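You operate a simulated robot arm through the tools that you are given. There is no shell and no other tool.

Carry out the task below with a simulated robot arm. There is one attempt and no reset: what you move stays moved.

Task
Square up the crooked pile with both guides and the back support, lock it, then run the jogger.
Fine: guides to the width printed on the blanks; jogger on for three seconds or more, then off.

Only the result counts: the job must be done as asked and must still hold three seconds after the hand-in. Knocking over, shifting, dropping, spilling or breaking anything else fails it.

Robot
A 7-joint arm with a two-finger parallel gripper, fixed in place. Base frame: the origin is at the foot of the arm, x ahead of it, y to its left, z up. Units: mm, degrees, N and s.
Its first joint turns from -132.0 to 132.0 degrees. Payload 3.91 kg.
The TCP is the grasp point between the finger pads, 30 mm short of the fingertips. In the tool frame z runs along the fingers and y along their closing line. The gripper opens to 110 mm. The fingers are 20 mm wide and 10 mm thick; the gripper's body (48 by 112 mm) begins 55 mm behind the TCP.
Orientation is that of the tool frame in the base frame, as a unit quaternion [x, y, z, w]. With the fingers straight down and closing along the base's y, the tool's x points along the base's -x, its y along +y and its z along -z.

Tools
- The arm moves only by the tool play_rows. Its argument "series" is a list of rows, each an object of numbers (a shift or turn left out is 0, a gripper value left out holds the last): "tx", "ty", "tz": the shift along the base's x, y, z in units of 25 mm (1.0 is 25 mm); "rx", "ry", "rz": the turn, a rotation vector about the base's x, y, z in units of 4 degrees (1.0 is 4 degrees); "fingers": the closure in counts, from 0 (fully open) to 255 (shut). In form: [{"tx": .., "ty": .., "tz": .., "rx": .., "ry": .., "rz": .., "fingers": ..}, ...]. A call has 1 to 20 rows; each row shifts and turns the commanded pose from where the row before left it. A call with a number of a shift or a turn outside -1 to 1 is refused whole. Each row takes 0.2 s and may step no farther than 50 mm and 8.6 degrees from the row before; otherwise, or with a gripper value out of range, the whole call is refused. Where a pose cannot be reached the arm comes as near as it can. A force on the tool above 70 N (or 10 N above the force at the start of the call, whichever is more), or a blocked arm, ends the call early, and 0.2 s more pass. The fingers move at their own pace (about 108 mm/s each) and stop on an object; they squeeze with about 23 N. The grip force told is the motor's: it shows also when the fingers shut on nothing. Time passes only in rows, and 0.2 s behind the last, so rows that do not move let the fingers close. The reply holds the time, the measured pose of the TCP, the force on the tool along the base axes, the opening and the grip force, in the units named above and with some noise, with the torque about the TCP (base axes, N m) and any sound that the robot's microphone picked up.
- Cameras (640 x 400 px; columns grow to the right, rows downward): "scene" is fixed at [50.5, 498.5, 1444]; the picture's right is [-0.19, -0.98, 0.00], its down [-0.74, 0.14, -0.66] and it looks along [0.65, -0.13, -0.75] (base axes); focal length 214 px, centre (320, 200). "wrist" rides on the gripper at [72, 17, -103] in the tool frame; the picture's right is [-0.23, 0.97, 0.00], its down [-0.76, -0.18, -0.62] and it looks along [-0.61, -0.14, 0.78] (tool axes); focal length 222 px, centre (320, 200). There is no depth. A picture from a camera that has moved, and an enlarged one, comes with that camera's place and axes in the base frame and with its lens.
- camera(camera): a new picture of that camera. It takes no simulated time.
- zoom(camera, box): a new picture of the part [left, top, right, bottom] of that camera's present view, enlarged. It takes no simulated time.
- close_job(): hands the job in; it is judged then, once.

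Places have to be worked out from the pictures, the camera data and where the tool is seen. Open the gripper and draw the arm clear of the work before you hand the job in, unless the task says otherwise.

The tools are called after ">>>" as a command line: name --argument value ..., lists and objects as JSON in quotes. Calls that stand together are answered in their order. play_rows: Moves the arm, as the interface text tells. Its arguments: {"type":"object","properties":{"series":{"type":"array","items":{"type":"object","properties":{"tx":{"type":"number"},"ty":{"type":"number"},"tz":{"type":"number"},"rx":{"type":"number"},"ry":{"type":"number"},"rz":{"type":"number"},"fingers":{"type":"number"}}}}},"required":["series"]} The other tools are called the same way: camera (camera) takes a picture; zoom (camera, box) takes an enlarged picture of a part of a camera's view; close_job () hands the job in.

At the start:

```text
t: 0.0
tool_pos: [386.3, 379.9, 1249.7]
orientation: [0.0, 1.0, 0.0, 0.0]
contact_force: [-0.7, 0.0, 0.6]
moment: [-0.04, -0.05, 0.0]
width: 110.0
gripper_force: 0.1
```

scene: 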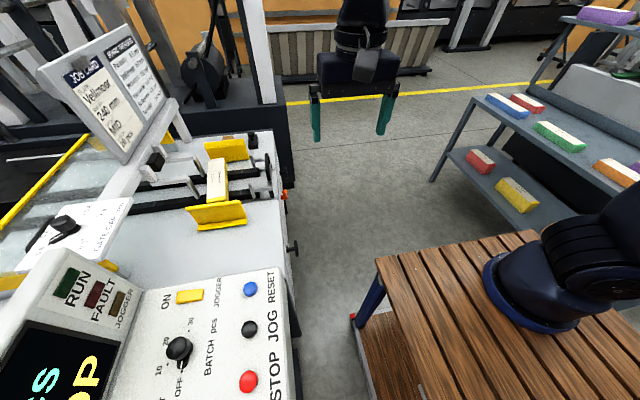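
wrist: 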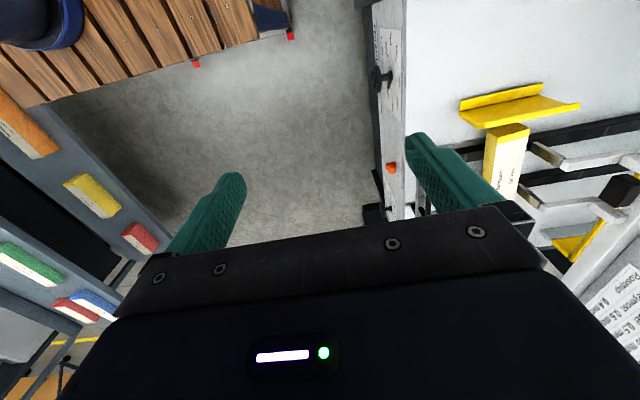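

I begin by looking closely at the machine, the job card, the pile and the control panel.

>>> zoom --camera "scene" --box '[130, 110, 310, 260]'

>>> zoom --camera "scene" --box '[30, 20, 190, 170]'

>>> zoom --camera "scene" --box '[0, 180, 310, 400]'

>>> zoom --camera "wrist" --box '[360, 50, 640, 270]'

>>> zoom --camera "scene" --box '[0, 170, 160, 290]'

```text
2.67 times, centred on (220, 185) of scene
camera zoom: at [50.5, 498.5, 1444.0], right [-0.19, -0.98, 0.0], down [-0.74, 0.14, -0.66], along [0.65, -0.13, -0.75], focal length 572 px, centre (587, 240)
```

zoom: 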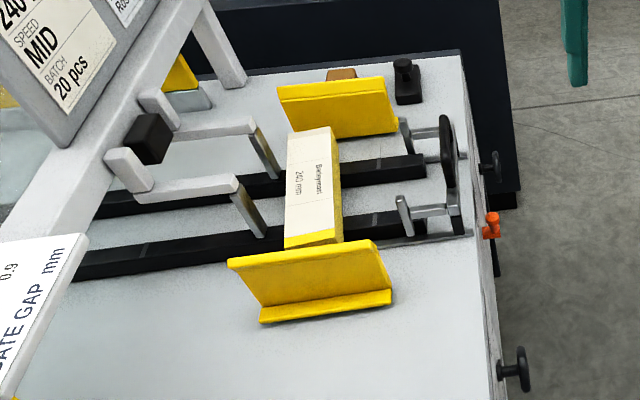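

```text
2.67 times, centred on (110, 95) of scene
camera zoom: at [50.5, 498.5, 1444.0], right [-0.19, -0.98, 0.0], down [-0.74, 0.14, -0.66], along [0.65, -0.13, -0.75], focal length 572 px, centre (880, 480)
```

zoom: 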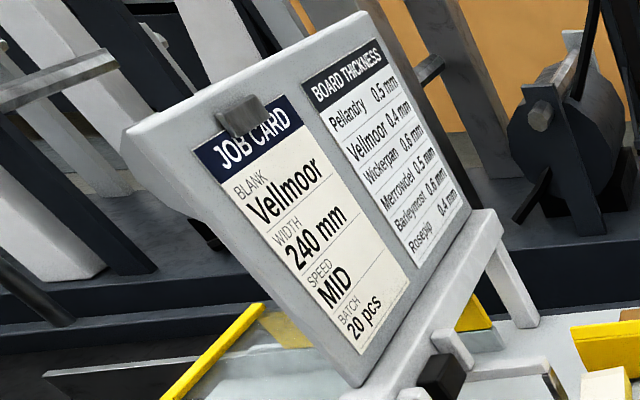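

```text
1.82 times, centred on (155, 290) of scene
camera zoom: at [50.5, 498.5, 1444.0], right [-0.19, -0.98, 0.0], down [-0.74, 0.14, -0.66], along [0.65, -0.13, -0.75], focal length 390 px, centre (620, 36)
```

zoom: 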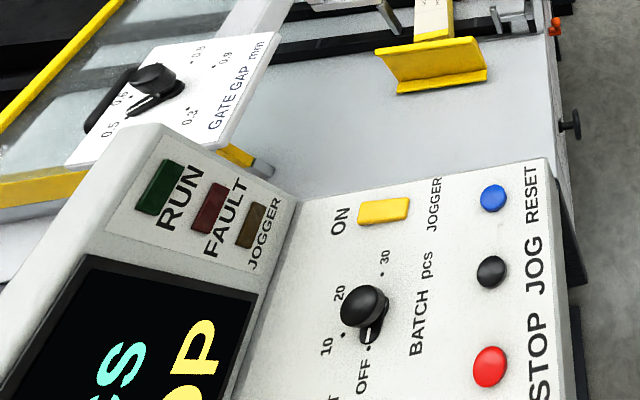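

```text
1.82 times, centred on (500, 160) of wrist
camera zoom: at [314.0, 396.4, 1352.8], right [0.23, 0.97, 0.0], down [0.76, -0.18, 0.62], along [0.61, -0.14, -0.78], focal length 404 px, centre (-7, 273)
```

zoom: 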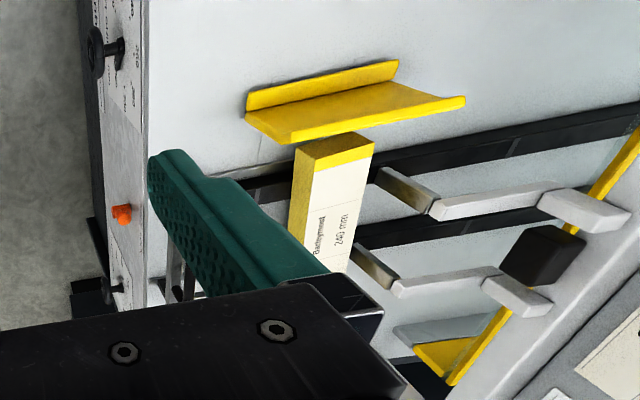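

```text
3.33 times, centred on (80, 230) of scene
camera zoom: at [50.5, 498.5, 1444.0], right [-0.19, -0.98, 0.0], down [-0.74, 0.14, -0.66], along [0.65, -0.13, -0.75], focal length 715 px, centre (1120, 100)
```

zoom: 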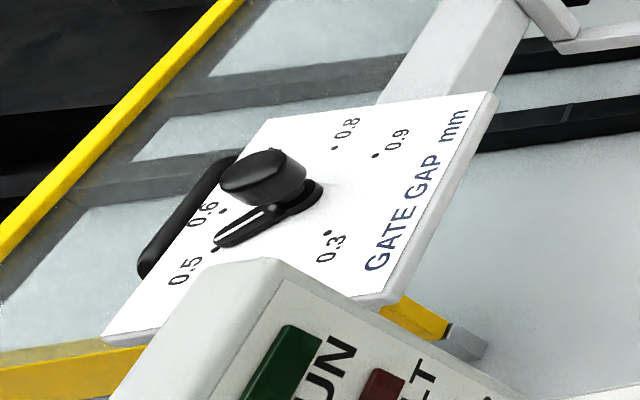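

The machine's top is at about z 820. The side panel facing the robot (y≈520) carries knobs and print, so I turn the wrist camera toward +y and come closer to read it.

>>> play_rows --series '[{"tx": 0.43, "ty": -0.1, "tz": -0.2, "rz": 1}, {"tx": 0.43, "ty": -0.1, "tz": -0.2, "rz": 1}, {"tx": 0.43, "ty": -0.1, "tz": -0.2, "rz": 1}, {"tx": 0.43, "ty": -0.1, "tz": -0.2, "rz": 1}, {"tx": 0.43, "ty": -0.1, "tz": -0.2, "rz": 1}, {"tx": 0.43, "ty": -0.1, "tz": -0.2, "rz": 1}, {"tx": 0.43, "ty": -0.1, "tz": -0.2, "rz": 1}, {"tx": 0.43, "ty": -0.1, "tz": -0.2, "rz": 1}, {"tx": 0.43, "ty": -0.1, "tz": -0.2, "rz": 1}, {"tx": 0.43, "ty": -0.1, "tz": -0.2, "rz": 1}, {"tx": 0.43, "ty": -0.1, "tz": -0.2, "rz": 1}, {"tx": 0.43, "ty": -0.1, "tz": -0.2, "rz": 1}, {"tx": 0.43, "ty": -0.1, "tz": -0.2, "rz": 1}, {"tx": 0.43, "ty": -0.1, "tz": -0.2, "rz": 1}, {"tx": 0.43, "ty": -0.1, "tz": -0.2, "rz": 1}, {"tx": 0.43, "ty": -0.1, "tz": -0.2, "rz": 1}, {"tx": 0.43, "ty": -0.1, "tz": -0.2, "rz": 1}, {"tx": 0.43, "ty": -0.1, "tz": -0.2, "rz": 1}, {"tx": 0.43, "ty": -0.1, "tz": -0.2, "rz": 1}, {"tx": 0.43, "ty": -0.1, "tz": -0.2, "rz": 1}]'

>>> camera --camera "wrist"

>>> camera --camera "scene"

```text
t: 4.2
tool_pos: [601.7, 330.9, 1150.3]
orientation: [-0.644, 0.765, 0.0, 0.0]
contact_force: [-0.1, 0.1, -0.2]
moment: [0.0, -0.02, 0.04]
width: 110.1
gripper_force: 0.0
```

```text
taken
camera wrist: at [573.3, 261.7, 1253.1], right [-0.92, 0.39, 0.0], down [0.31, 0.72, 0.62], along [0.24, 0.57, -0.78], focal length 222 px, centre (320, 200)
```

wrist: 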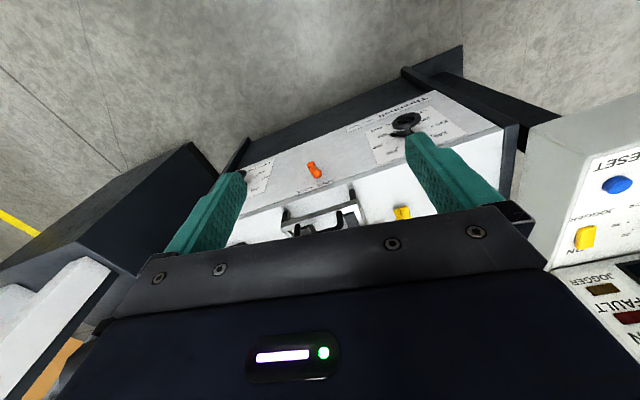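

```text
taken
```

scene: 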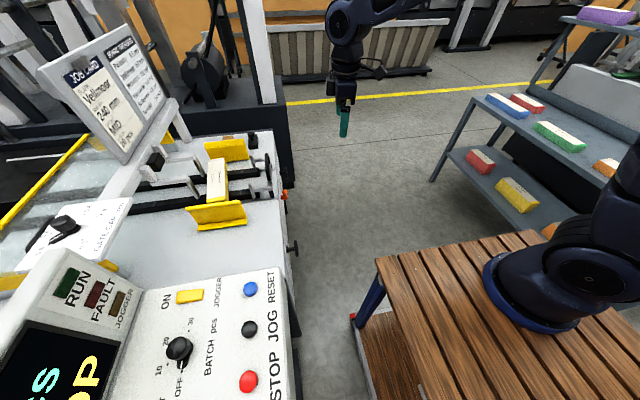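

I zoom on the panel before moving closer.

>>> zoom --camera "wrist" --box '[220, 70, 540, 270]'

```text
2.00 times, centred on (380, 170) of wrist
camera zoom: at [573.3, 261.7, 1253.1], right [-0.92, 0.39, 0.0], down [0.31, 0.72, 0.62], along [0.24, 0.57, -0.78], focal length 444 px, centre (200, 260)
```

zoom: 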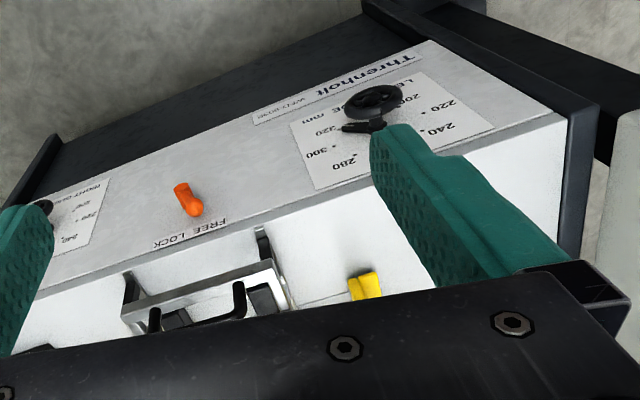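

The panel has two handwheel dials (200–300 marks) and an orange FREE/LOCK lever. I drop and tilt the camera for a more frontal view.

>>> play_rows --series '[{"tz": -0.8, "rz": 1}, {"tz": -0.8, "rz": 1}, {"tz": -0.8, "rz": 0.5}, {"tz": -0.8, "rx": 1}, {"tz": -0.8, "rx": 1}, {"tz": -0.8, "rx": 1}, {"tz": -0.8, "rx": 1}, {"tz": -0.8, "rx": 1}, {"tz": -0.8, "rx": 1}, {"tz": -0.8, "rx": 1}, {"rx": 0.5}]'

>>> camera --camera "wrist"

>>> zoom --camera "wrist" --box '[160, 60, 480, 260]'

>>> camera --camera "scene"

```text
t: 6.6
tool_pos: [602.1, 331.6, 950.0]
orientation: [-0.683, 0.683, 0.182, 0.183]
contact_force: [-0.3, 1.0, 0.1]
moment: [-0.03, 0.01, -0.02]
width: 110.0
gripper_force: 0.0
```

```text
taken
camera wrist: at [585.2, 215.5, 1001.9], right [-0.97, 0.2, 0.11], down [0.18, 0.35, 0.92], along [0.14, 0.92, -0.37], focal length 222 px, centre (320, 200)
```

wrist: 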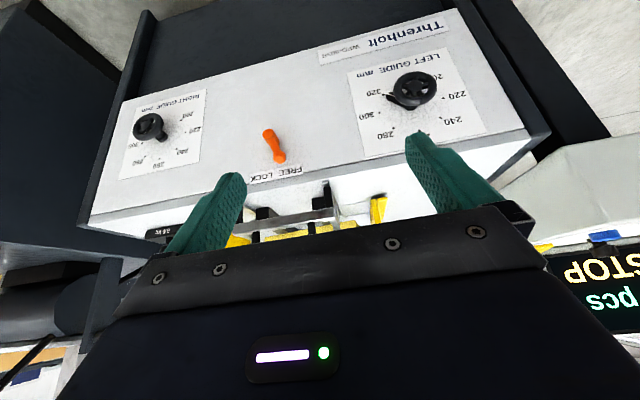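

```text
2.00 times, centred on (320, 160) of wrist
camera zoom: at [585.2, 215.5, 1001.9], right [-0.97, 0.2, 0.11], down [0.18, 0.35, 0.92], along [0.14, 0.92, -0.37], focal length 444 px, centre (320, 280)
```

zoom: 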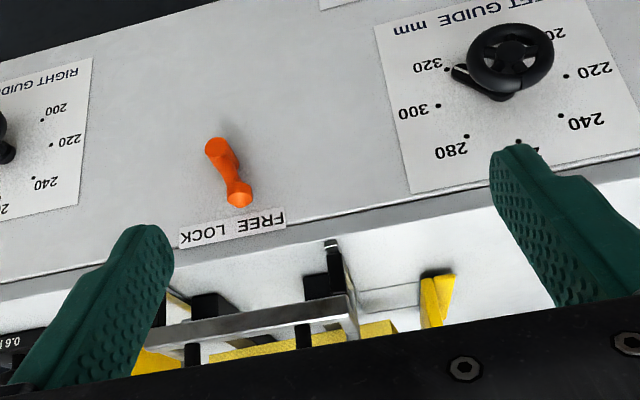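

```text
taken
```

scene: 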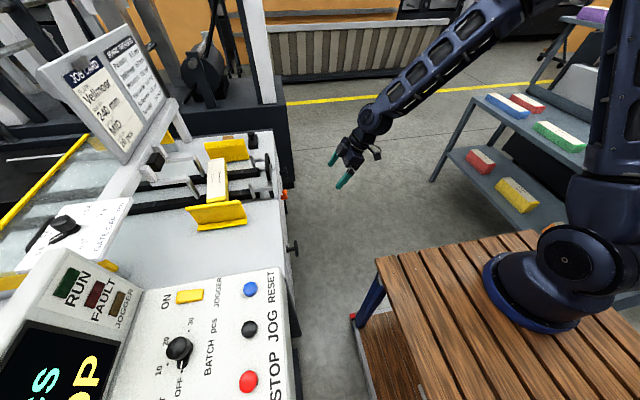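

Both dials and the lever are visible (picture is upside down). I zoom on each one.

>>> zoom --camera "wrist" --box '[345, 40, 505, 160]'

>>> zoom --camera "wrist" --box '[100, 80, 220, 190]'

>>> zoom --camera "wrist" --box '[220, 110, 340, 200]'

```text
3.33 times, centred on (425, 100) of wrist
camera zoom: at [585.2, 215.5, 1001.9], right [-0.97, 0.2, 0.11], down [0.18, 0.35, 0.92], along [0.14, 0.92, -0.37], focal length 740 px, centre (-30, 533)
```

zoom: 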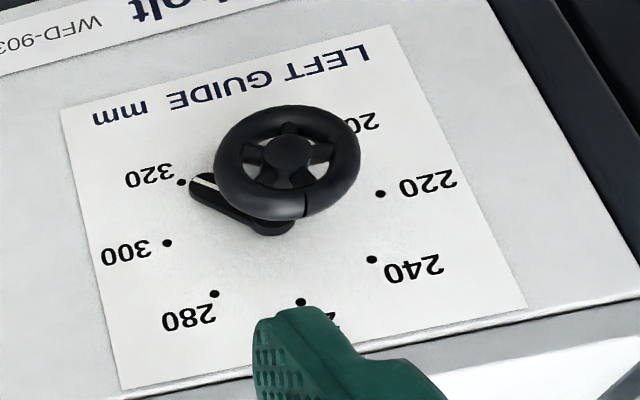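

```text
3.64 times, centred on (160, 135) of wrist
camera zoom: at [585.2, 215.5, 1001.9], right [-0.97, 0.2, 0.11], down [0.18, 0.35, 0.92], along [0.14, 0.92, -0.37], focal length 808 px, centre (902, 436)
```

zoom: 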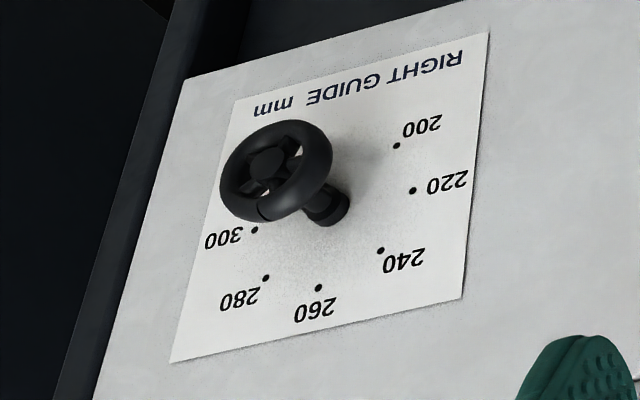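

```text
4.44 times, centred on (280, 155) of wrist
camera zoom: at [585.2, 215.5, 1001.9], right [-0.97, 0.2, 0.11], down [0.18, 0.35, 0.92], along [0.14, 0.92, -0.37], focal length 987 px, centre (498, 400)
```

zoom: 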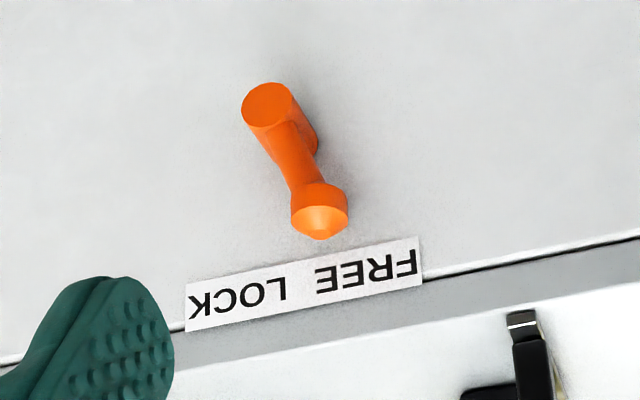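

Lever is at FREE. I check the print on the blanks more closely in the scene camera.

>>> zoom --camera "scene" --box '[195, 150, 240, 210]'

>>> zoom --camera "scene" --box '[140, 260, 300, 400]'

>>> zoom --camera "scene" --box '[230, 125, 300, 190]'

```text
6.67 times, centred on (218, 180) of scene
camera zoom: at [50.5, 498.5, 1444.0], right [-0.19, -0.98, 0.0], down [-0.74, 0.14, -0.66], along [0.65, -0.13, -0.75], focal length 1430 px, centre (1003, 333)
```

zoom: 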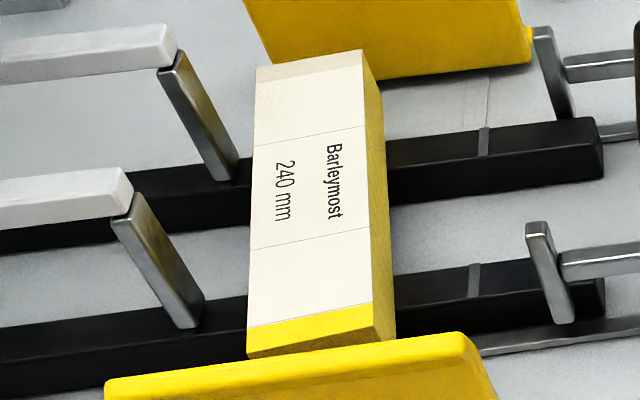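

```text
2.86 times, centred on (220, 330) of scene
camera zoom: at [50.5, 498.5, 1444.0], right [-0.19, -0.98, 0.0], down [-0.74, 0.14, -0.66], along [0.65, -0.13, -0.75], focal length 613 px, centre (606, -171)
```

zoom: 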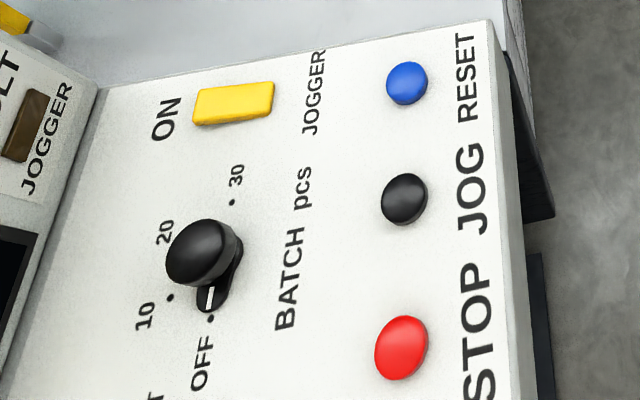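

```text
6.15 times, centred on (265, 158) of scene
camera zoom: at [50.5, 498.5, 1444.0], right [-0.19, -0.98, 0.0], down [-0.74, 0.14, -0.66], along [0.65, -0.13, -0.75], focal length 1320 px, centre (658, 462)
```

zoom: 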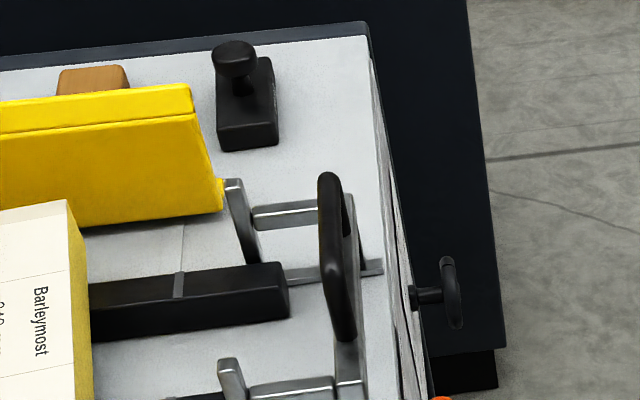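

The blanks read "Barleymost 240 mm", so both guides go to 240. I turn the tool horizontal in front of the left handwheel (about x 452, y 512, z 721), staying back for a look.

>>> play_rows --series '[{"tx": -0.4, "ty": 0.1, "tz": -0.3, "rx": 1}, {"tx": -0.4, "ty": 0.1, "tz": -0.3, "rx": 1}, {"tx": -0.4, "ty": 0.1, "tz": -0.3, "rx": 1}, {"tx": -0.4, "ty": 0.1, "tz": -0.3, "rx": 1}, {"tx": -0.4, "ty": 0.1, "tz": -0.3, "rx": 1}, {"tx": -0.4, "ty": 0.1, "tz": -0.3, "rx": 1}, {"tx": -0.4, "ty": 0.1, "tz": -0.3, "rx": 1}, {"tx": -0.4, "ty": 0.1, "tz": -0.3, "rx": 1}, {"tx": -0.4, "ty": 0.1, "tz": -0.3, "rx": 1}, {"tx": -0.4, "ty": 0.1, "tz": -0.3, "rx": 1}, {"tx": -0.4, "ty": 0.1, "tz": -0.3, "rx": 1}, {"tx": -0.4, "ty": 0.1, "tz": -0.3, "rx": 1}, {"tx": -0.4, "ty": 0.1, "tz": -0.3, "rx": 1}, {"tx": -0.4, "ty": 0.1, "tz": -0.3, "rx": 1}, {"tx": -0.4, "ty": 0.1, "tz": -0.3, "rx": 1}]'

>>> camera --camera "wrist"

>>> camera --camera "scene"

```text
t: 9.8
tool_pos: [452.9, 366.9, 838.2]
orientation: [-0.5, 0.499, 0.501, 0.5]
contact_force: [0.6, 0.1, -0.2]
moment: [0.03, 0.01, -0.01]
width: 109.9
gripper_force: 0.1
```

```text
taken
camera wrist: at [436.4, 262.7, 764.6], right [-0.97, 0.0, 0.23], down [0.18, -0.62, 0.76], along [0.14, 0.78, 0.61], focal length 222 px, centre (320, 200)
```

wrist: 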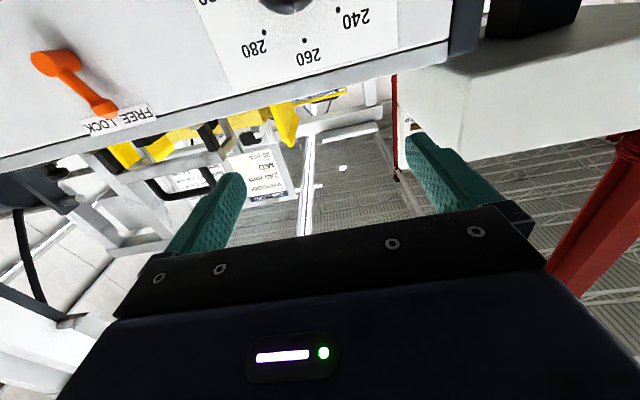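

```text
taken
```

scene: 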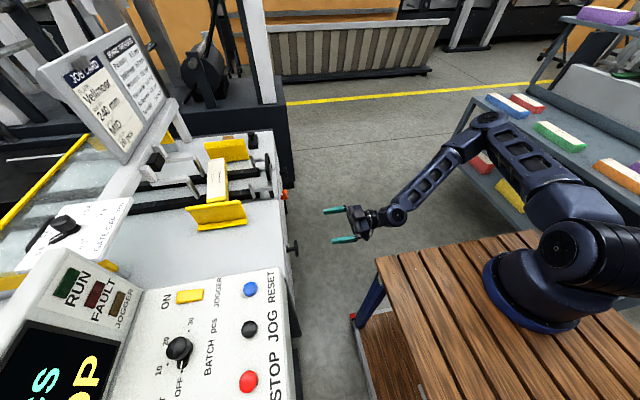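

The tool is horizontal and clear. I lower it to the handwheel's height and look again.

>>> play_rows --series '[{"tz": -0.6}, {"tz": -0.6}, {"tz": -0.6}, {"tz": -0.6}, {"tz": -0.6}, {"tz": -0.6}, {"tz": -0.6}, {"tz": -0.4}]'

>>> camera --camera "wrist"

>>> camera --camera "scene"

```text
t: 11.6
tool_pos: [451.8, 367.8, 721.2]
orientation: [-0.5, 0.5, 0.501, 0.5]
contact_force: [0.3, 0.3, -0.4]
moment: [0.04, 0.03, 0.01]
width: 110.1
gripper_force: 0.0
```

```text
taken
camera wrist: at [435.9, 263.7, 648.7], right [-0.97, 0.0, 0.23], down [0.18, -0.62, 0.76], along [0.14, 0.78, 0.61], focal length 222 px, centre (320, 200)
```

wrist: 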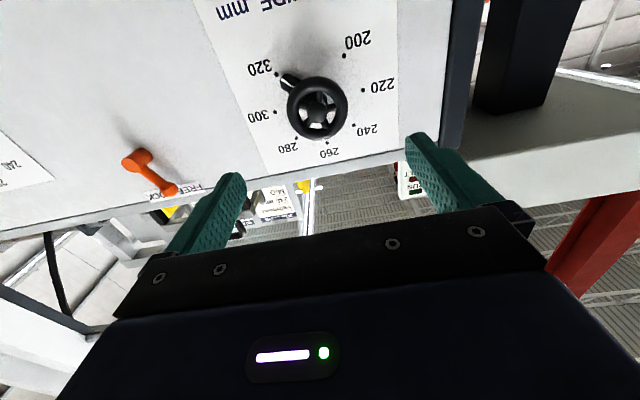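

```text
taken
```

scene: 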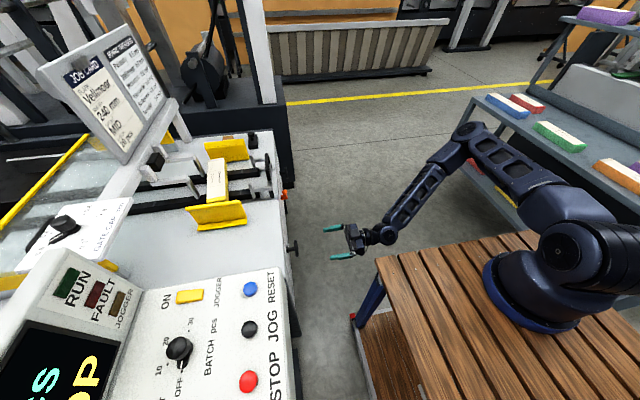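

>>> zoom --camera "wrist" --box '[210, 20, 430, 180]'

>>> zoom --camera "scene" --box '[260, 200, 380, 290]'

```text
2.50 times, centred on (320, 100) of wrist
camera zoom: at [435.9, 263.7, 648.7], right [-0.97, 0.0, 0.23], down [0.18, -0.62, 0.76], along [0.14, 0.78, 0.61], focal length 555 px, centre (320, 450)
```

zoom: 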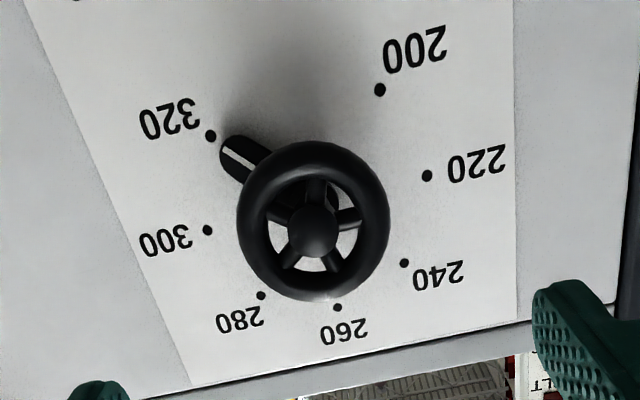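

```text
4.44 times, centred on (320, 245) of scene
camera zoom: at [50.5, 498.5, 1444.0], right [-0.19, -0.98, 0.0], down [-0.74, 0.14, -0.66], along [0.65, -0.13, -0.75], focal length 953 px, centre (320, 0)
```

zoom: 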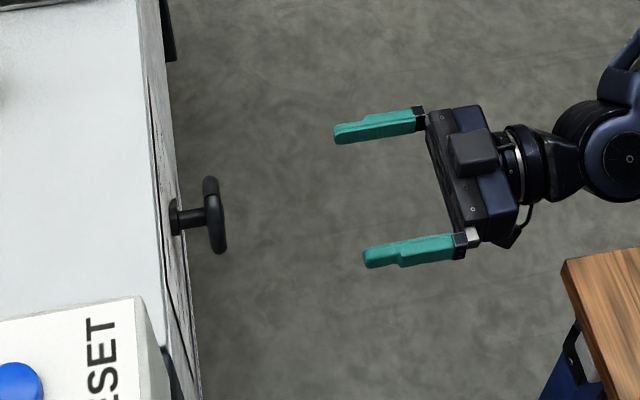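

The hub is at about (454.5, 514, 721.5). The dial has 45° per 20 mm and the pointer is at ~320, so it must turn about 180° counter-clockwise to 240. I advance until the fingertips just pass the rim, then close.

>>> play_rows --series '[{"tx": 0.108, "ty": 0.8}, {"ty": 0.8}, {"ty": 0.8}, {"ty": 0.8}, {"ty": 0.8}, {"ty": 0.6}, {"ty": 0.4}]'

>>> zoom --camera "scene" --box '[260, 200, 380, 290]'

>>> camera --camera "wrist"

```text
t: 13.2
tool_pos: [455.5, 491.5, 721.6]
orientation: [-0.499, 0.5, 0.5, 0.5]
contact_force: [0.6, 0.5, 0.3]
moment: [0.0, -0.01, 0.01]
width: 109.8
gripper_force: 0.0
```

```text
4.44 times, centred on (320, 245) of scene
camera zoom: at [50.5, 498.5, 1444.0], right [-0.19, -0.98, 0.0], down [-0.74, 0.14, -0.66], along [0.65, -0.13, -0.75], focal length 953 px, centre (320, 0)
```

zoom: 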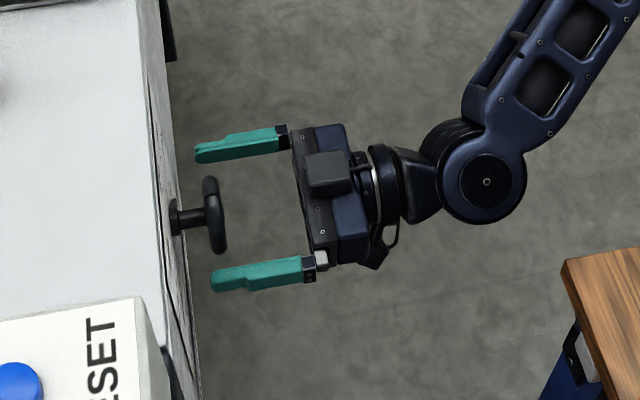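

```text
taken
camera wrist: at [438.9, 388.2, 649.6], right [-0.97, 0.0, 0.23], down [0.18, -0.62, 0.76], along [0.14, 0.78, 0.61], focal length 222 px, centre (320, 200)
```

wrist: 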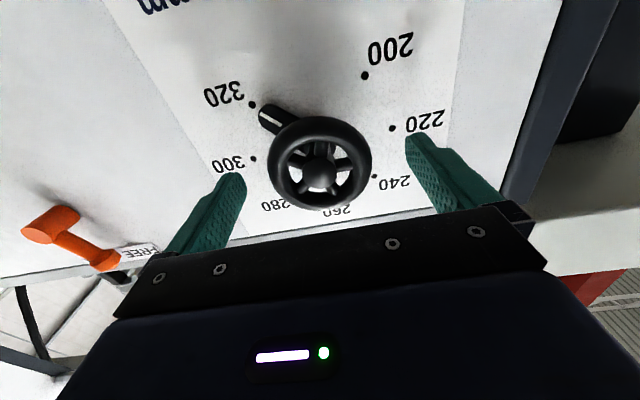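

The rim is between the fingers near the tips. I close on it.

>>> play_rows --series '[{"ty": 0.12}, {"fingers": 255}, {}, {}, {}]'

>>> camera --camera "wrist"

```text
t: 14.4
tool_pos: [456.0, 495.2, 722.3]
orientation: [0.501, -0.499, -0.5, -0.5]
contact_force: [0.6, 6.8, -1.2]
moment: [-0.02, -0.01, 0.05]
width: 66.7
gripper_force: 44.5
```

```text
taken
camera wrist: at [438.7, 391.5, 649.3], right [-0.97, 0.0, 0.23], down [0.18, -0.62, 0.76], along [0.14, 0.78, 0.61], focal length 222 px, centre (320, 200)
```

wrist: 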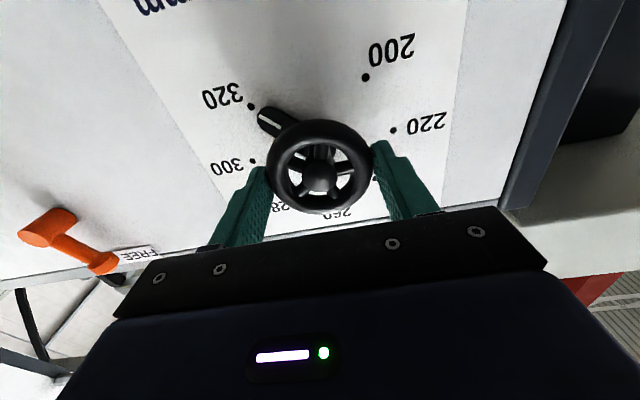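

Gripped at 66.7 mm. I turn 20° counter-clockwise first to check the pointer follows.

>>> play_rows --series '[{"ry": -1}, {"ry": -1}, {"ry": -1}, {"ry": -1}, {"ry": -1}]'

>>> camera --camera "wrist"

>>> zoom --camera "scene" --box '[130, 110, 310, 260]'

```text
t: 15.6
tool_pos: [454.7, 495.3, 722.1]
orientation: [-0.579, 0.406, 0.405, 0.58]
contact_force: [1.7, 18.3, 1.2]
moment: [-0.27, 0.03, -0.27]
width: 66.9
gripper_force: 44.7
```

```text
taken
camera wrist: at [464.3, 391.4, 647.8], right [-0.99, 0.0, -0.12], down [-0.09, -0.62, 0.78], along [-0.07, 0.78, 0.62], focal length 222 px, centre (320, 200)
```

wrist: 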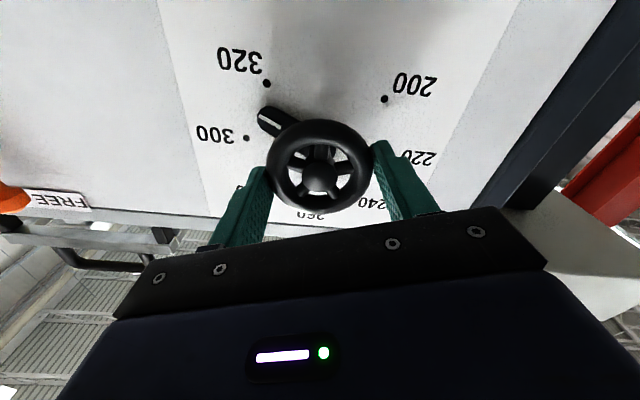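

```text
2.67 times, centred on (220, 185) of scene
camera zoom: at [50.5, 498.5, 1444.0], right [-0.19, -0.98, 0.0], down [-0.74, 0.14, -0.66], along [0.65, -0.13, -0.75], focal length 572 px, centre (587, 240)
```

zoom: 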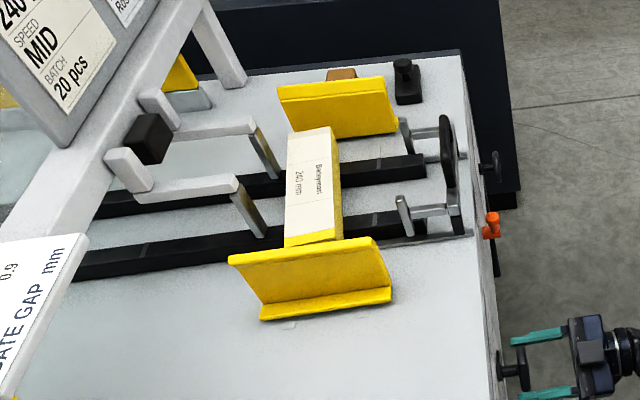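

The pointer follows the wheel. I continue counter-clockwise by 60°.

>>> play_rows --series '[{"ry": -1}, {"ry": -1}, {"ry": -1}, {"ry": -1}, {"ry": -1}, {"ry": -1}, {"ry": -1}, {"ry": -1}, {"ry": -1}, {"ry": -1}, {"ry": -1}, {"ry": -1}, {"ry": -1}, {"ry": -1}, {"ry": -1}]'

>>> camera --camera "wrist"

>>> camera --camera "scene"

```text
t: 18.8
tool_pos: [453.9, 494.8, 722.4]
orientation: [0.705, -0.061, -0.061, -0.704]
contact_force: [-13.2, -1.4, -24.5]
moment: [-0.76, 0.04, -0.57]
width: 67.0
gripper_force: 44.9
```

```text
taken
camera wrist: at [523.1, 391.3, 691.8], right [-0.39, 0.0, -0.92], down [-0.72, -0.62, 0.31], along [-0.57, 0.78, 0.24], focal length 222 px, centre (320, 200)
```

wrist: 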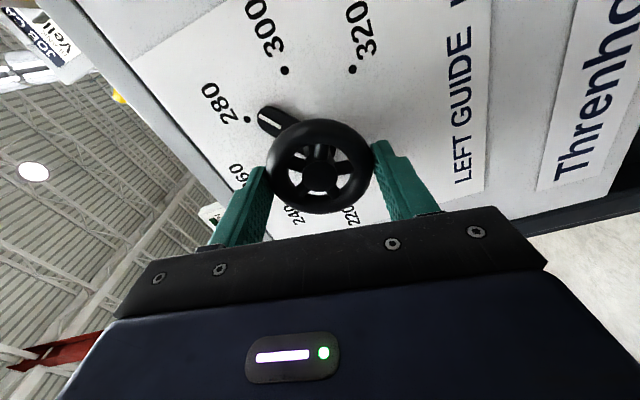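

```text
taken
```

scene: 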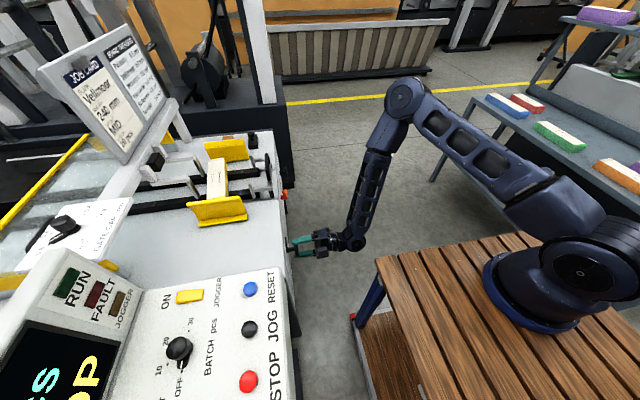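

80° done, pointer near 280, some side force from slight off-centre. I relieve it by ~2 mm and continue.

>>> play_rows --series '[{"tx": -0.03, "tz": -0.06, "ry": -1}, {"ry": -1}, {"ry": -1}, {"ry": -1}, {"ry": -1}, {"ry": -1}, {"ry": -1}, {"ry": -1}, {"ry": -1}, {"ry": -1}]'

>>> camera --camera "wrist"

>>> camera --camera "scene"

```text
t: 21.0
tool_pos: [453.8, 495.8, 721.2]
orientation: [0.683, 0.182, 0.184, -0.683]
contact_force: [5.0, -19.1, 1.6]
moment: [-0.1, -0.02, 0.59]
width: 66.7
gripper_force: 45.2
```

```text
taken
camera wrist: at [525.8, 391.4, 741.7], right [0.29, 0.0, -0.96], down [-0.75, -0.62, -0.23], along [-0.59, 0.78, -0.18], focal length 222 px, centre (320, 200)
```

wrist: 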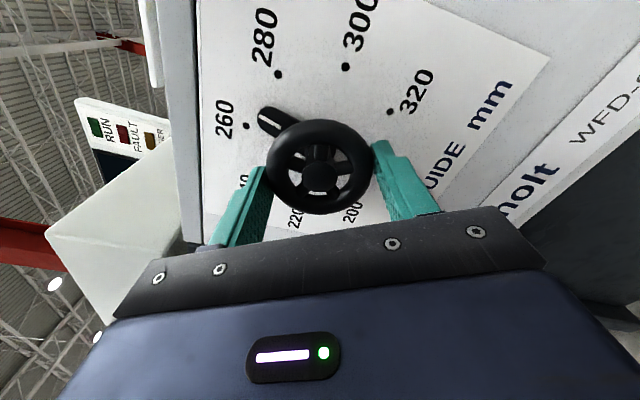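

```text
taken
```

scene: 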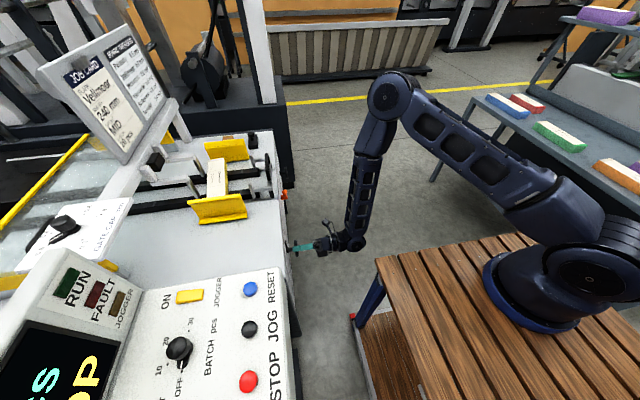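

120° done with the pointer nearing 260. I continue another 52° and then read the dial.

>>> play_rows --series '[{"ry": -1}, {"ry": -1}, {"ry": -1}, {"ry": -1}, {"ry": -1}, {"ry": -1}, {"ry": -1}, {"ry": -1}, {"ry": -1}, {"ry": -1}, {"ry": -1}, {"ry": -1}, {"ry": -1}]'

>>> camera --camera "wrist"

>>> zoom --camera "wrist" --box '[210, 50, 430, 220]'

>>> camera --camera "scene"

```text
t: 23.8
tool_pos: [455.9, 495.9, 720.6]
orientation: [0.535, 0.464, 0.464, -0.533]
contact_force: [33.8, -0.4, -23.3]
moment: [-1.38, 0.09, -0.6]
width: 66.7
gripper_force: 45.1
```

```text
taken
camera wrist: at [482.2, 391.8, 789.5], right [0.93, 0.0, -0.36], down [-0.28, -0.62, -0.73], along [-0.22, 0.78, -0.58], focal length 222 px, centre (320, 200)
```

wrist: 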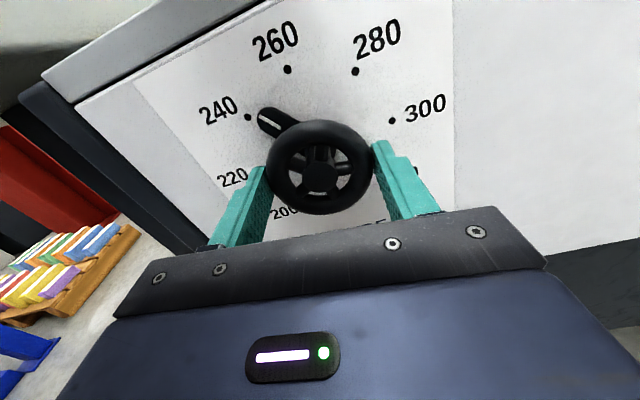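

```text
2.35 times, centred on (320, 135) of wrist
camera zoom: at [482.2, 391.8, 789.5], right [0.93, 0.0, -0.36], down [-0.28, -0.62, -0.73], along [-0.22, 0.78, -0.58], focal length 523 px, centre (320, 353)
```

zoom: 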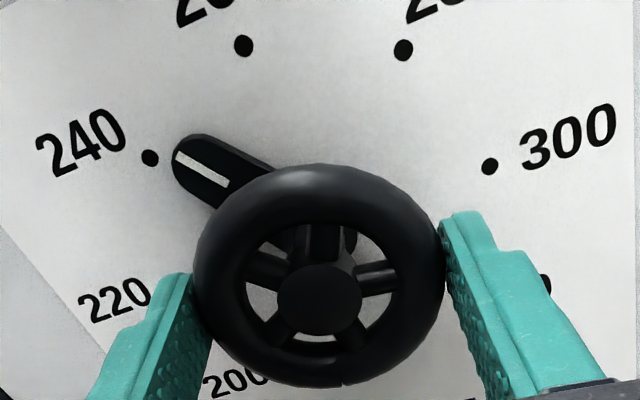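

```text
taken
```

scene: 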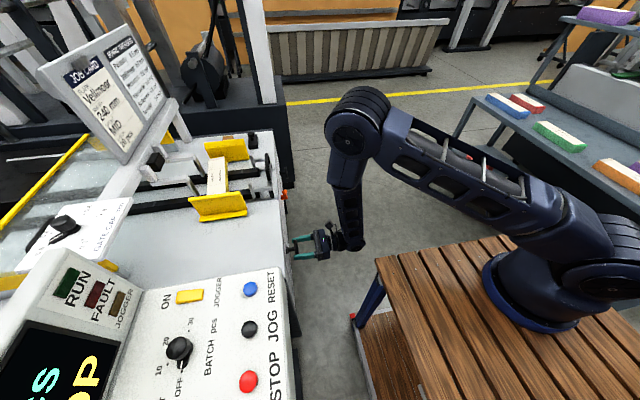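

The pointer reads about 244 (≈36° left of up; 240 is at 45°). I turn another 9° while relieving the side force.

>>> play_rows --series '[{"tx": 0.05, "tz": -0.04, "ry": -0.8}, {"ry": -0.8}, {"ry": -0.7}, {}, {}]'

>>> zoom --camera "wrist" --box '[210, 50, 430, 220]'

```text
t: 25.0
tool_pos: [455.2, 496.5, 720.0]
orientation: [0.495, 0.504, 0.506, -0.495]
contact_force: [16.0, -15.7, 2.6]
moment: [-0.02, 0.1, -0.75]
width: 66.6
gripper_force: 44.7
```

```text
2.35 times, centred on (320, 135) of wrist
camera zoom: at [471.1, 391.6, 792.6], right [0.98, 0.0, -0.21], down [-0.16, -0.62, -0.77], along [-0.13, 0.78, -0.61], focal length 523 px, centre (320, 353)
```

zoom: 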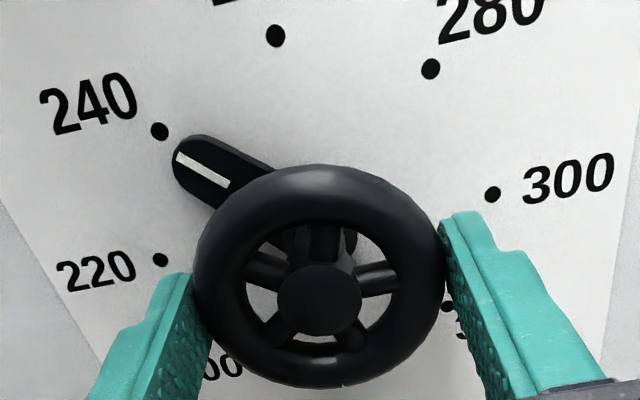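

The pointer now computes to −44.8°, i.e. on 240. I release, back off and recheck.

>>> play_rows --series '[{"fingers": 0}, {}, {}, {"ty": -0.5}, {"ty": -0.5}, {"ty": -1}, {"ty": -1}]'

>>> camera --camera "wrist"

>>> zoom --camera "wrist" --box '[210, 50, 430, 220]'

>>> zoom --camera "scene" --box '[130, 110, 310, 260]'

```text
t: 26.6
tool_pos: [455.8, 421.5, 721.3]
orientation: [0.497, 0.506, 0.504, -0.494]
contact_force: [0.6, 0.0, -0.5]
moment: [0.01, 0.01, -0.01]
width: 110.1
gripper_force: 0.1
```

```text
taken
camera wrist: at [471.4, 317.6, 794.3], right [0.98, 0.0, -0.21], down [-0.17, -0.63, -0.76], along [-0.13, 0.78, -0.61], focal length 222 px, centre (320, 200)
```

wrist: 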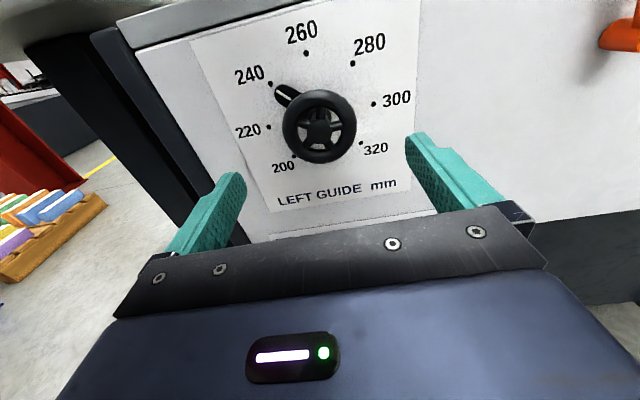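

```text
2.35 times, centred on (320, 135) of wrist
camera zoom: at [471.4, 317.6, 794.3], right [0.98, 0.0, -0.21], down [-0.17, -0.63, -0.76], along [-0.13, 0.78, -0.61], focal length 523 px, centre (320, 353)
```

zoom: 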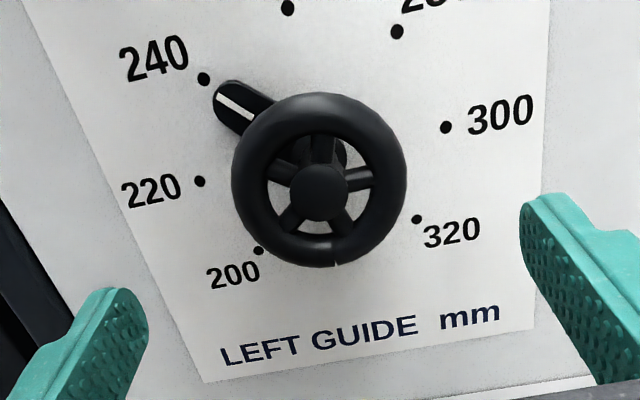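

```text
2.67 times, centred on (220, 185) of scene
camera zoom: at [50.5, 498.5, 1444.0], right [-0.19, -0.98, 0.0], down [-0.74, 0.14, -0.66], along [0.65, -0.13, -0.75], focal length 572 px, centre (587, 240)
```

zoom: 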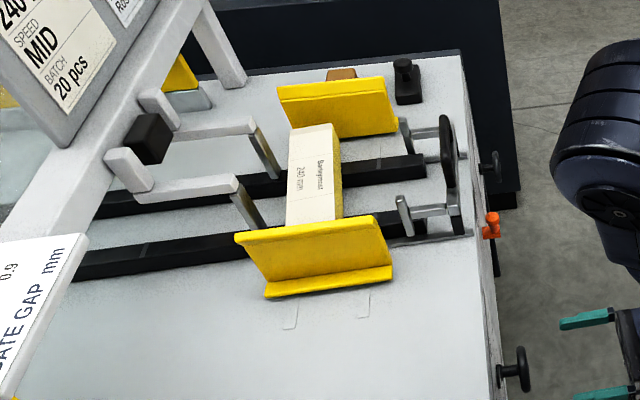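

Left guide reads 240 and stays there after release. Triangulation puts the right handwheel near (965, 509, 655). I back off and travel toward it in stages.

>>> play_rows --series '[{"ty": -1}, {"ty": -0.8}, {"tx": 0.9, "tz": -0.1}, {"tx": 0.9, "tz": -0.1}, {"tx": 0.9, "tz": -0.1}, {"tx": 0.9, "tz": -0.1}, {"tx": 0.9, "tz": -0.1}, {"tx": 0.9, "tz": -0.1}, {"tx": 0.9, "tz": -0.1}, {"tx": 0.9, "tz": -0.1}, {"tx": 0.9, "tz": -0.1}, {"tx": 0.9, "tz": -0.1}, {"tx": 0.9}, {"tx": 0.9}, {"tx": 0.9}, {"tx": 0.9}]'

>>> camera --camera "wrist"

>>> camera --camera "scene"

```text
t: 30.0
tool_pos: [785.6, 409.7, 704.8]
orientation: [0.495, 0.506, 0.505, -0.495]
contact_force: [0.2, 0.4, 0.7]
moment: [0.01, 0.02, -0.04]
width: 110.1
gripper_force: 0.0
out of reach, approached as far as the arm can: row 1, 2
```

```text
taken
camera wrist: at [802.2, 305.9, 777.0], right [0.98, 0.0, -0.21], down [-0.16, -0.62, -0.76], along [-0.13, 0.78, -0.61], focal length 222 px, centre (320, 200)
```

wrist: 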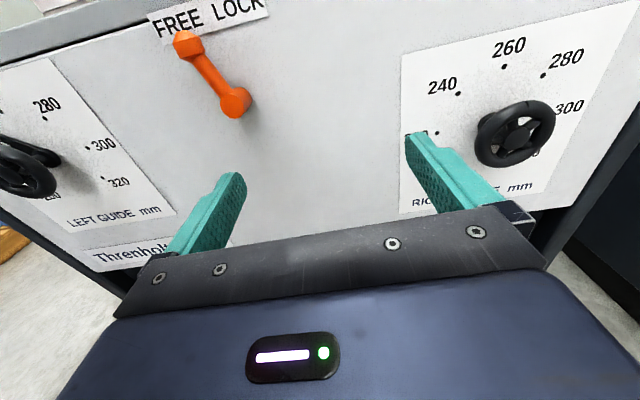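

```text
taken
```

scene: 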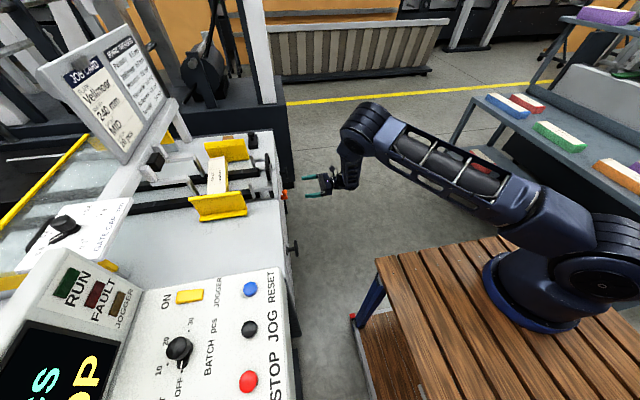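

Right hub is at about (967, 511, 656). I move in front of it, checking reach.

>>> play_rows --series '[{"tx": 0.8, "tz": -0.2}, {"tx": 0.8, "tz": -0.2}, {"tx": 0.8, "tz": -0.2}, {"tx": 0.8, "tz": -0.2}, {"tx": 0.8, "tz": -0.2}, {"tx": 0.8, "tz": -0.2}, {"tx": 0.8, "tz": -0.2}, {"tx": 0.8, "tz": -0.2}, {"tx": 0.8, "tz": -0.2}]'

>>> camera --camera "wrist"

>>> camera --camera "scene"

```text
t: 32.0
tool_pos: [966.9, 409.2, 659.6]
orientation: [0.495, 0.505, 0.505, -0.495]
contact_force: [0.3, -0.1, 0.6]
moment: [0.04, 0.0, 0.0]
width: 109.8
gripper_force: 0.0
```

```text
taken
camera wrist: at [982.8, 306.0, 732.3], right [0.98, 0.0, -0.21], down [-0.16, -0.62, -0.77], along [-0.13, 0.78, -0.61], focal length 222 px, centre (320, 200)
```

wrist: 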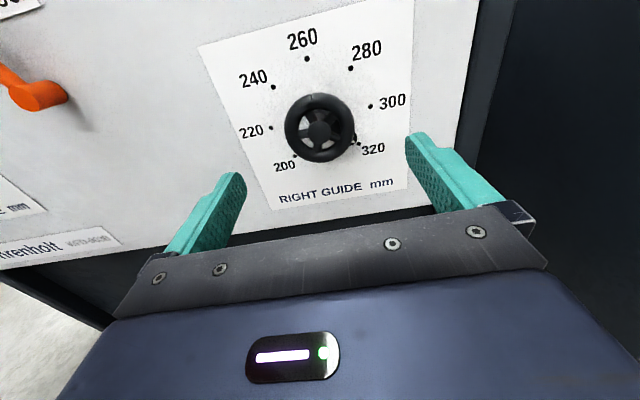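

```text
taken
```

scene: 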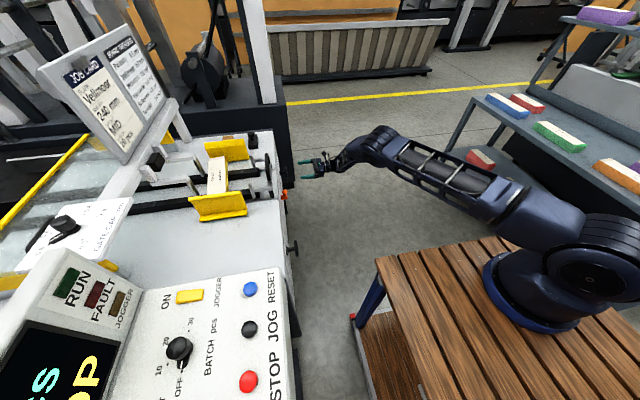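

The arm reaches. I zoom in to find the pointer on the right dial.

>>> zoom --camera "wrist" --box '[210, 30, 430, 200]'

>>> zoom --camera "wrist" --box '[270, 80, 380, 180]'

```text
2.35 times, centred on (320, 115) of wrist
camera zoom: at [982.8, 306.0, 732.3], right [0.98, 0.0, -0.21], down [-0.16, -0.62, -0.77], along [-0.13, 0.78, -0.61], focal length 523 px, centre (320, 400)
```

zoom: 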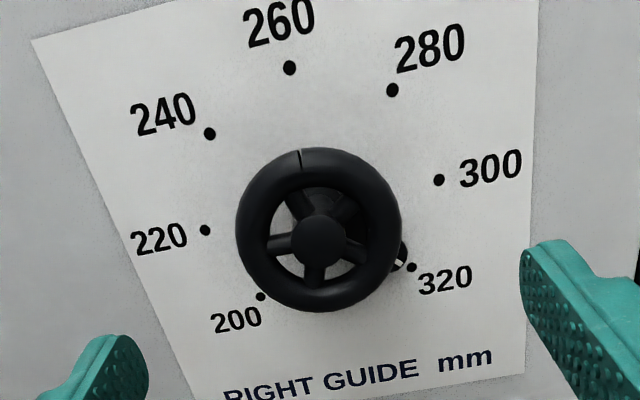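

```text
4.00 times, centred on (325, 130) of wrist
camera zoom: at [982.8, 306.0, 732.3], right [0.98, 0.0, -0.21], down [-0.16, -0.62, -0.77], along [-0.13, 0.78, -0.61], focal length 888 px, centre (300, 480)
```

zoom: 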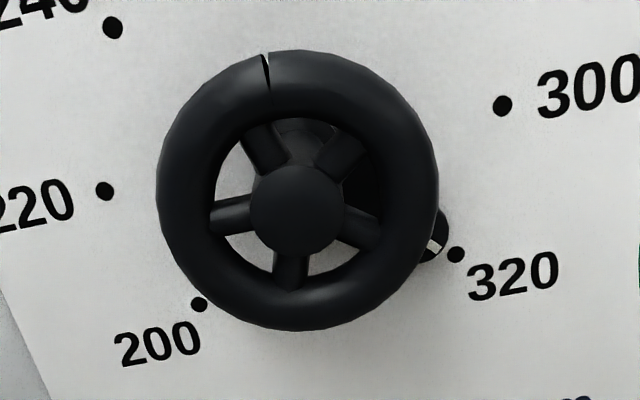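

The pointer is at ~320 again, so another ~180° counter-clockwise is needed. I first wind the wrist back by +180° in free space (and centre on the hub at (966, 651)).

>>> play_rows --series '[{"tx": -0.04, "tz": -0.33, "ry": 1}, {"ry": 1}, {"ry": 1}, {"ry": 1}, {"ry": 1}, {"ry": 1}, {"ry": 1}, {"ry": 1}, {"ry": 1}, {"ry": 1}, {"ry": 1}, {"ry": 1}, {"ry": 1}, {"ry": 1}, {"ry": 1}, {"ry": 1}, {"ry": 1}, {"ry": 1}, {"ry": 1}, {"ry": 1}]'

>>> play_rows --series '[{"ry": 1}, {"ry": 1}, {"ry": 1}, {"ry": 1}, {"ry": 1}, {"ry": 1}, {"ry": 1}, {"ry": 1}, {"ry": 1}, {"ry": 1}, {"ry": 1}, {"ry": 1}, {"ry": 1}, {"ry": 1}, {"ry": 1}, {"ry": 1}, {"ry": 1}, {"ry": 1}, {"ry": 1}, {"ry": 1}]'

>>> play_rows --series '[{"ry": 1}, {"ry": 1}, {"ry": 1}, {"ry": 1}, {"ry": 1}]'

>>> camera --camera "wrist"

>>> camera --camera "scene"

```text
t: 36.2
tool_pos: [966.5, 409.6, 651.5]
orientation: [-0.704, -0.068, -0.068, 0.704]
contact_force: [0.4, -0.1, -1.1]
moment: [-0.02, 0.0, 0.02]
width: 110.3
gripper_force: 0.1
```

```text
t: 40.4
tool_pos: [966.0, 409.5, 651.8]
orientation: [-0.583, 0.4, 0.399, 0.584]
contact_force: [0.7, -0.3, 0.3]
moment: [0.02, -0.01, 0.0]
width: 109.9
gripper_force: 0.0
```

```text
t: 41.6
tool_pos: [966.8, 409.0, 652.3]
orientation: [-0.505, 0.495, 0.495, 0.505]
contact_force: [-1.3, -1.9, -0.8]
moment: [-0.03, -0.01, 0.02]
width: 110.1
gripper_force: 0.1
```

```text
taken
camera wrist: at [951.3, 305.0, 578.5], right [-0.98, 0.0, 0.21], down [0.16, -0.62, 0.76], along [0.13, 0.78, 0.61], focal length 222 px, centre (320, 200)
```

wrist: 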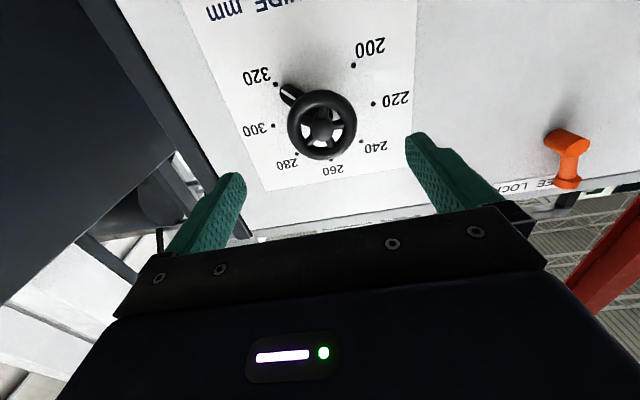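

```text
taken
```

scene: 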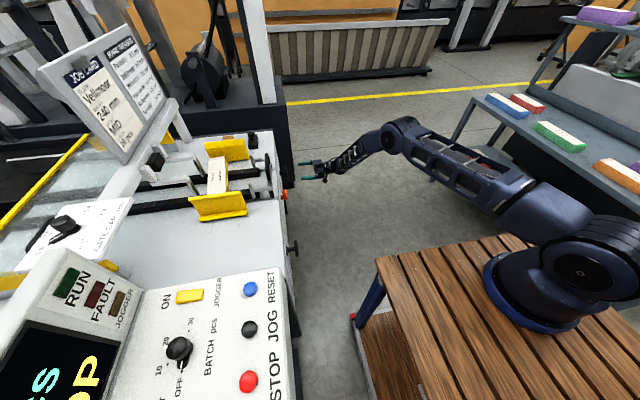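

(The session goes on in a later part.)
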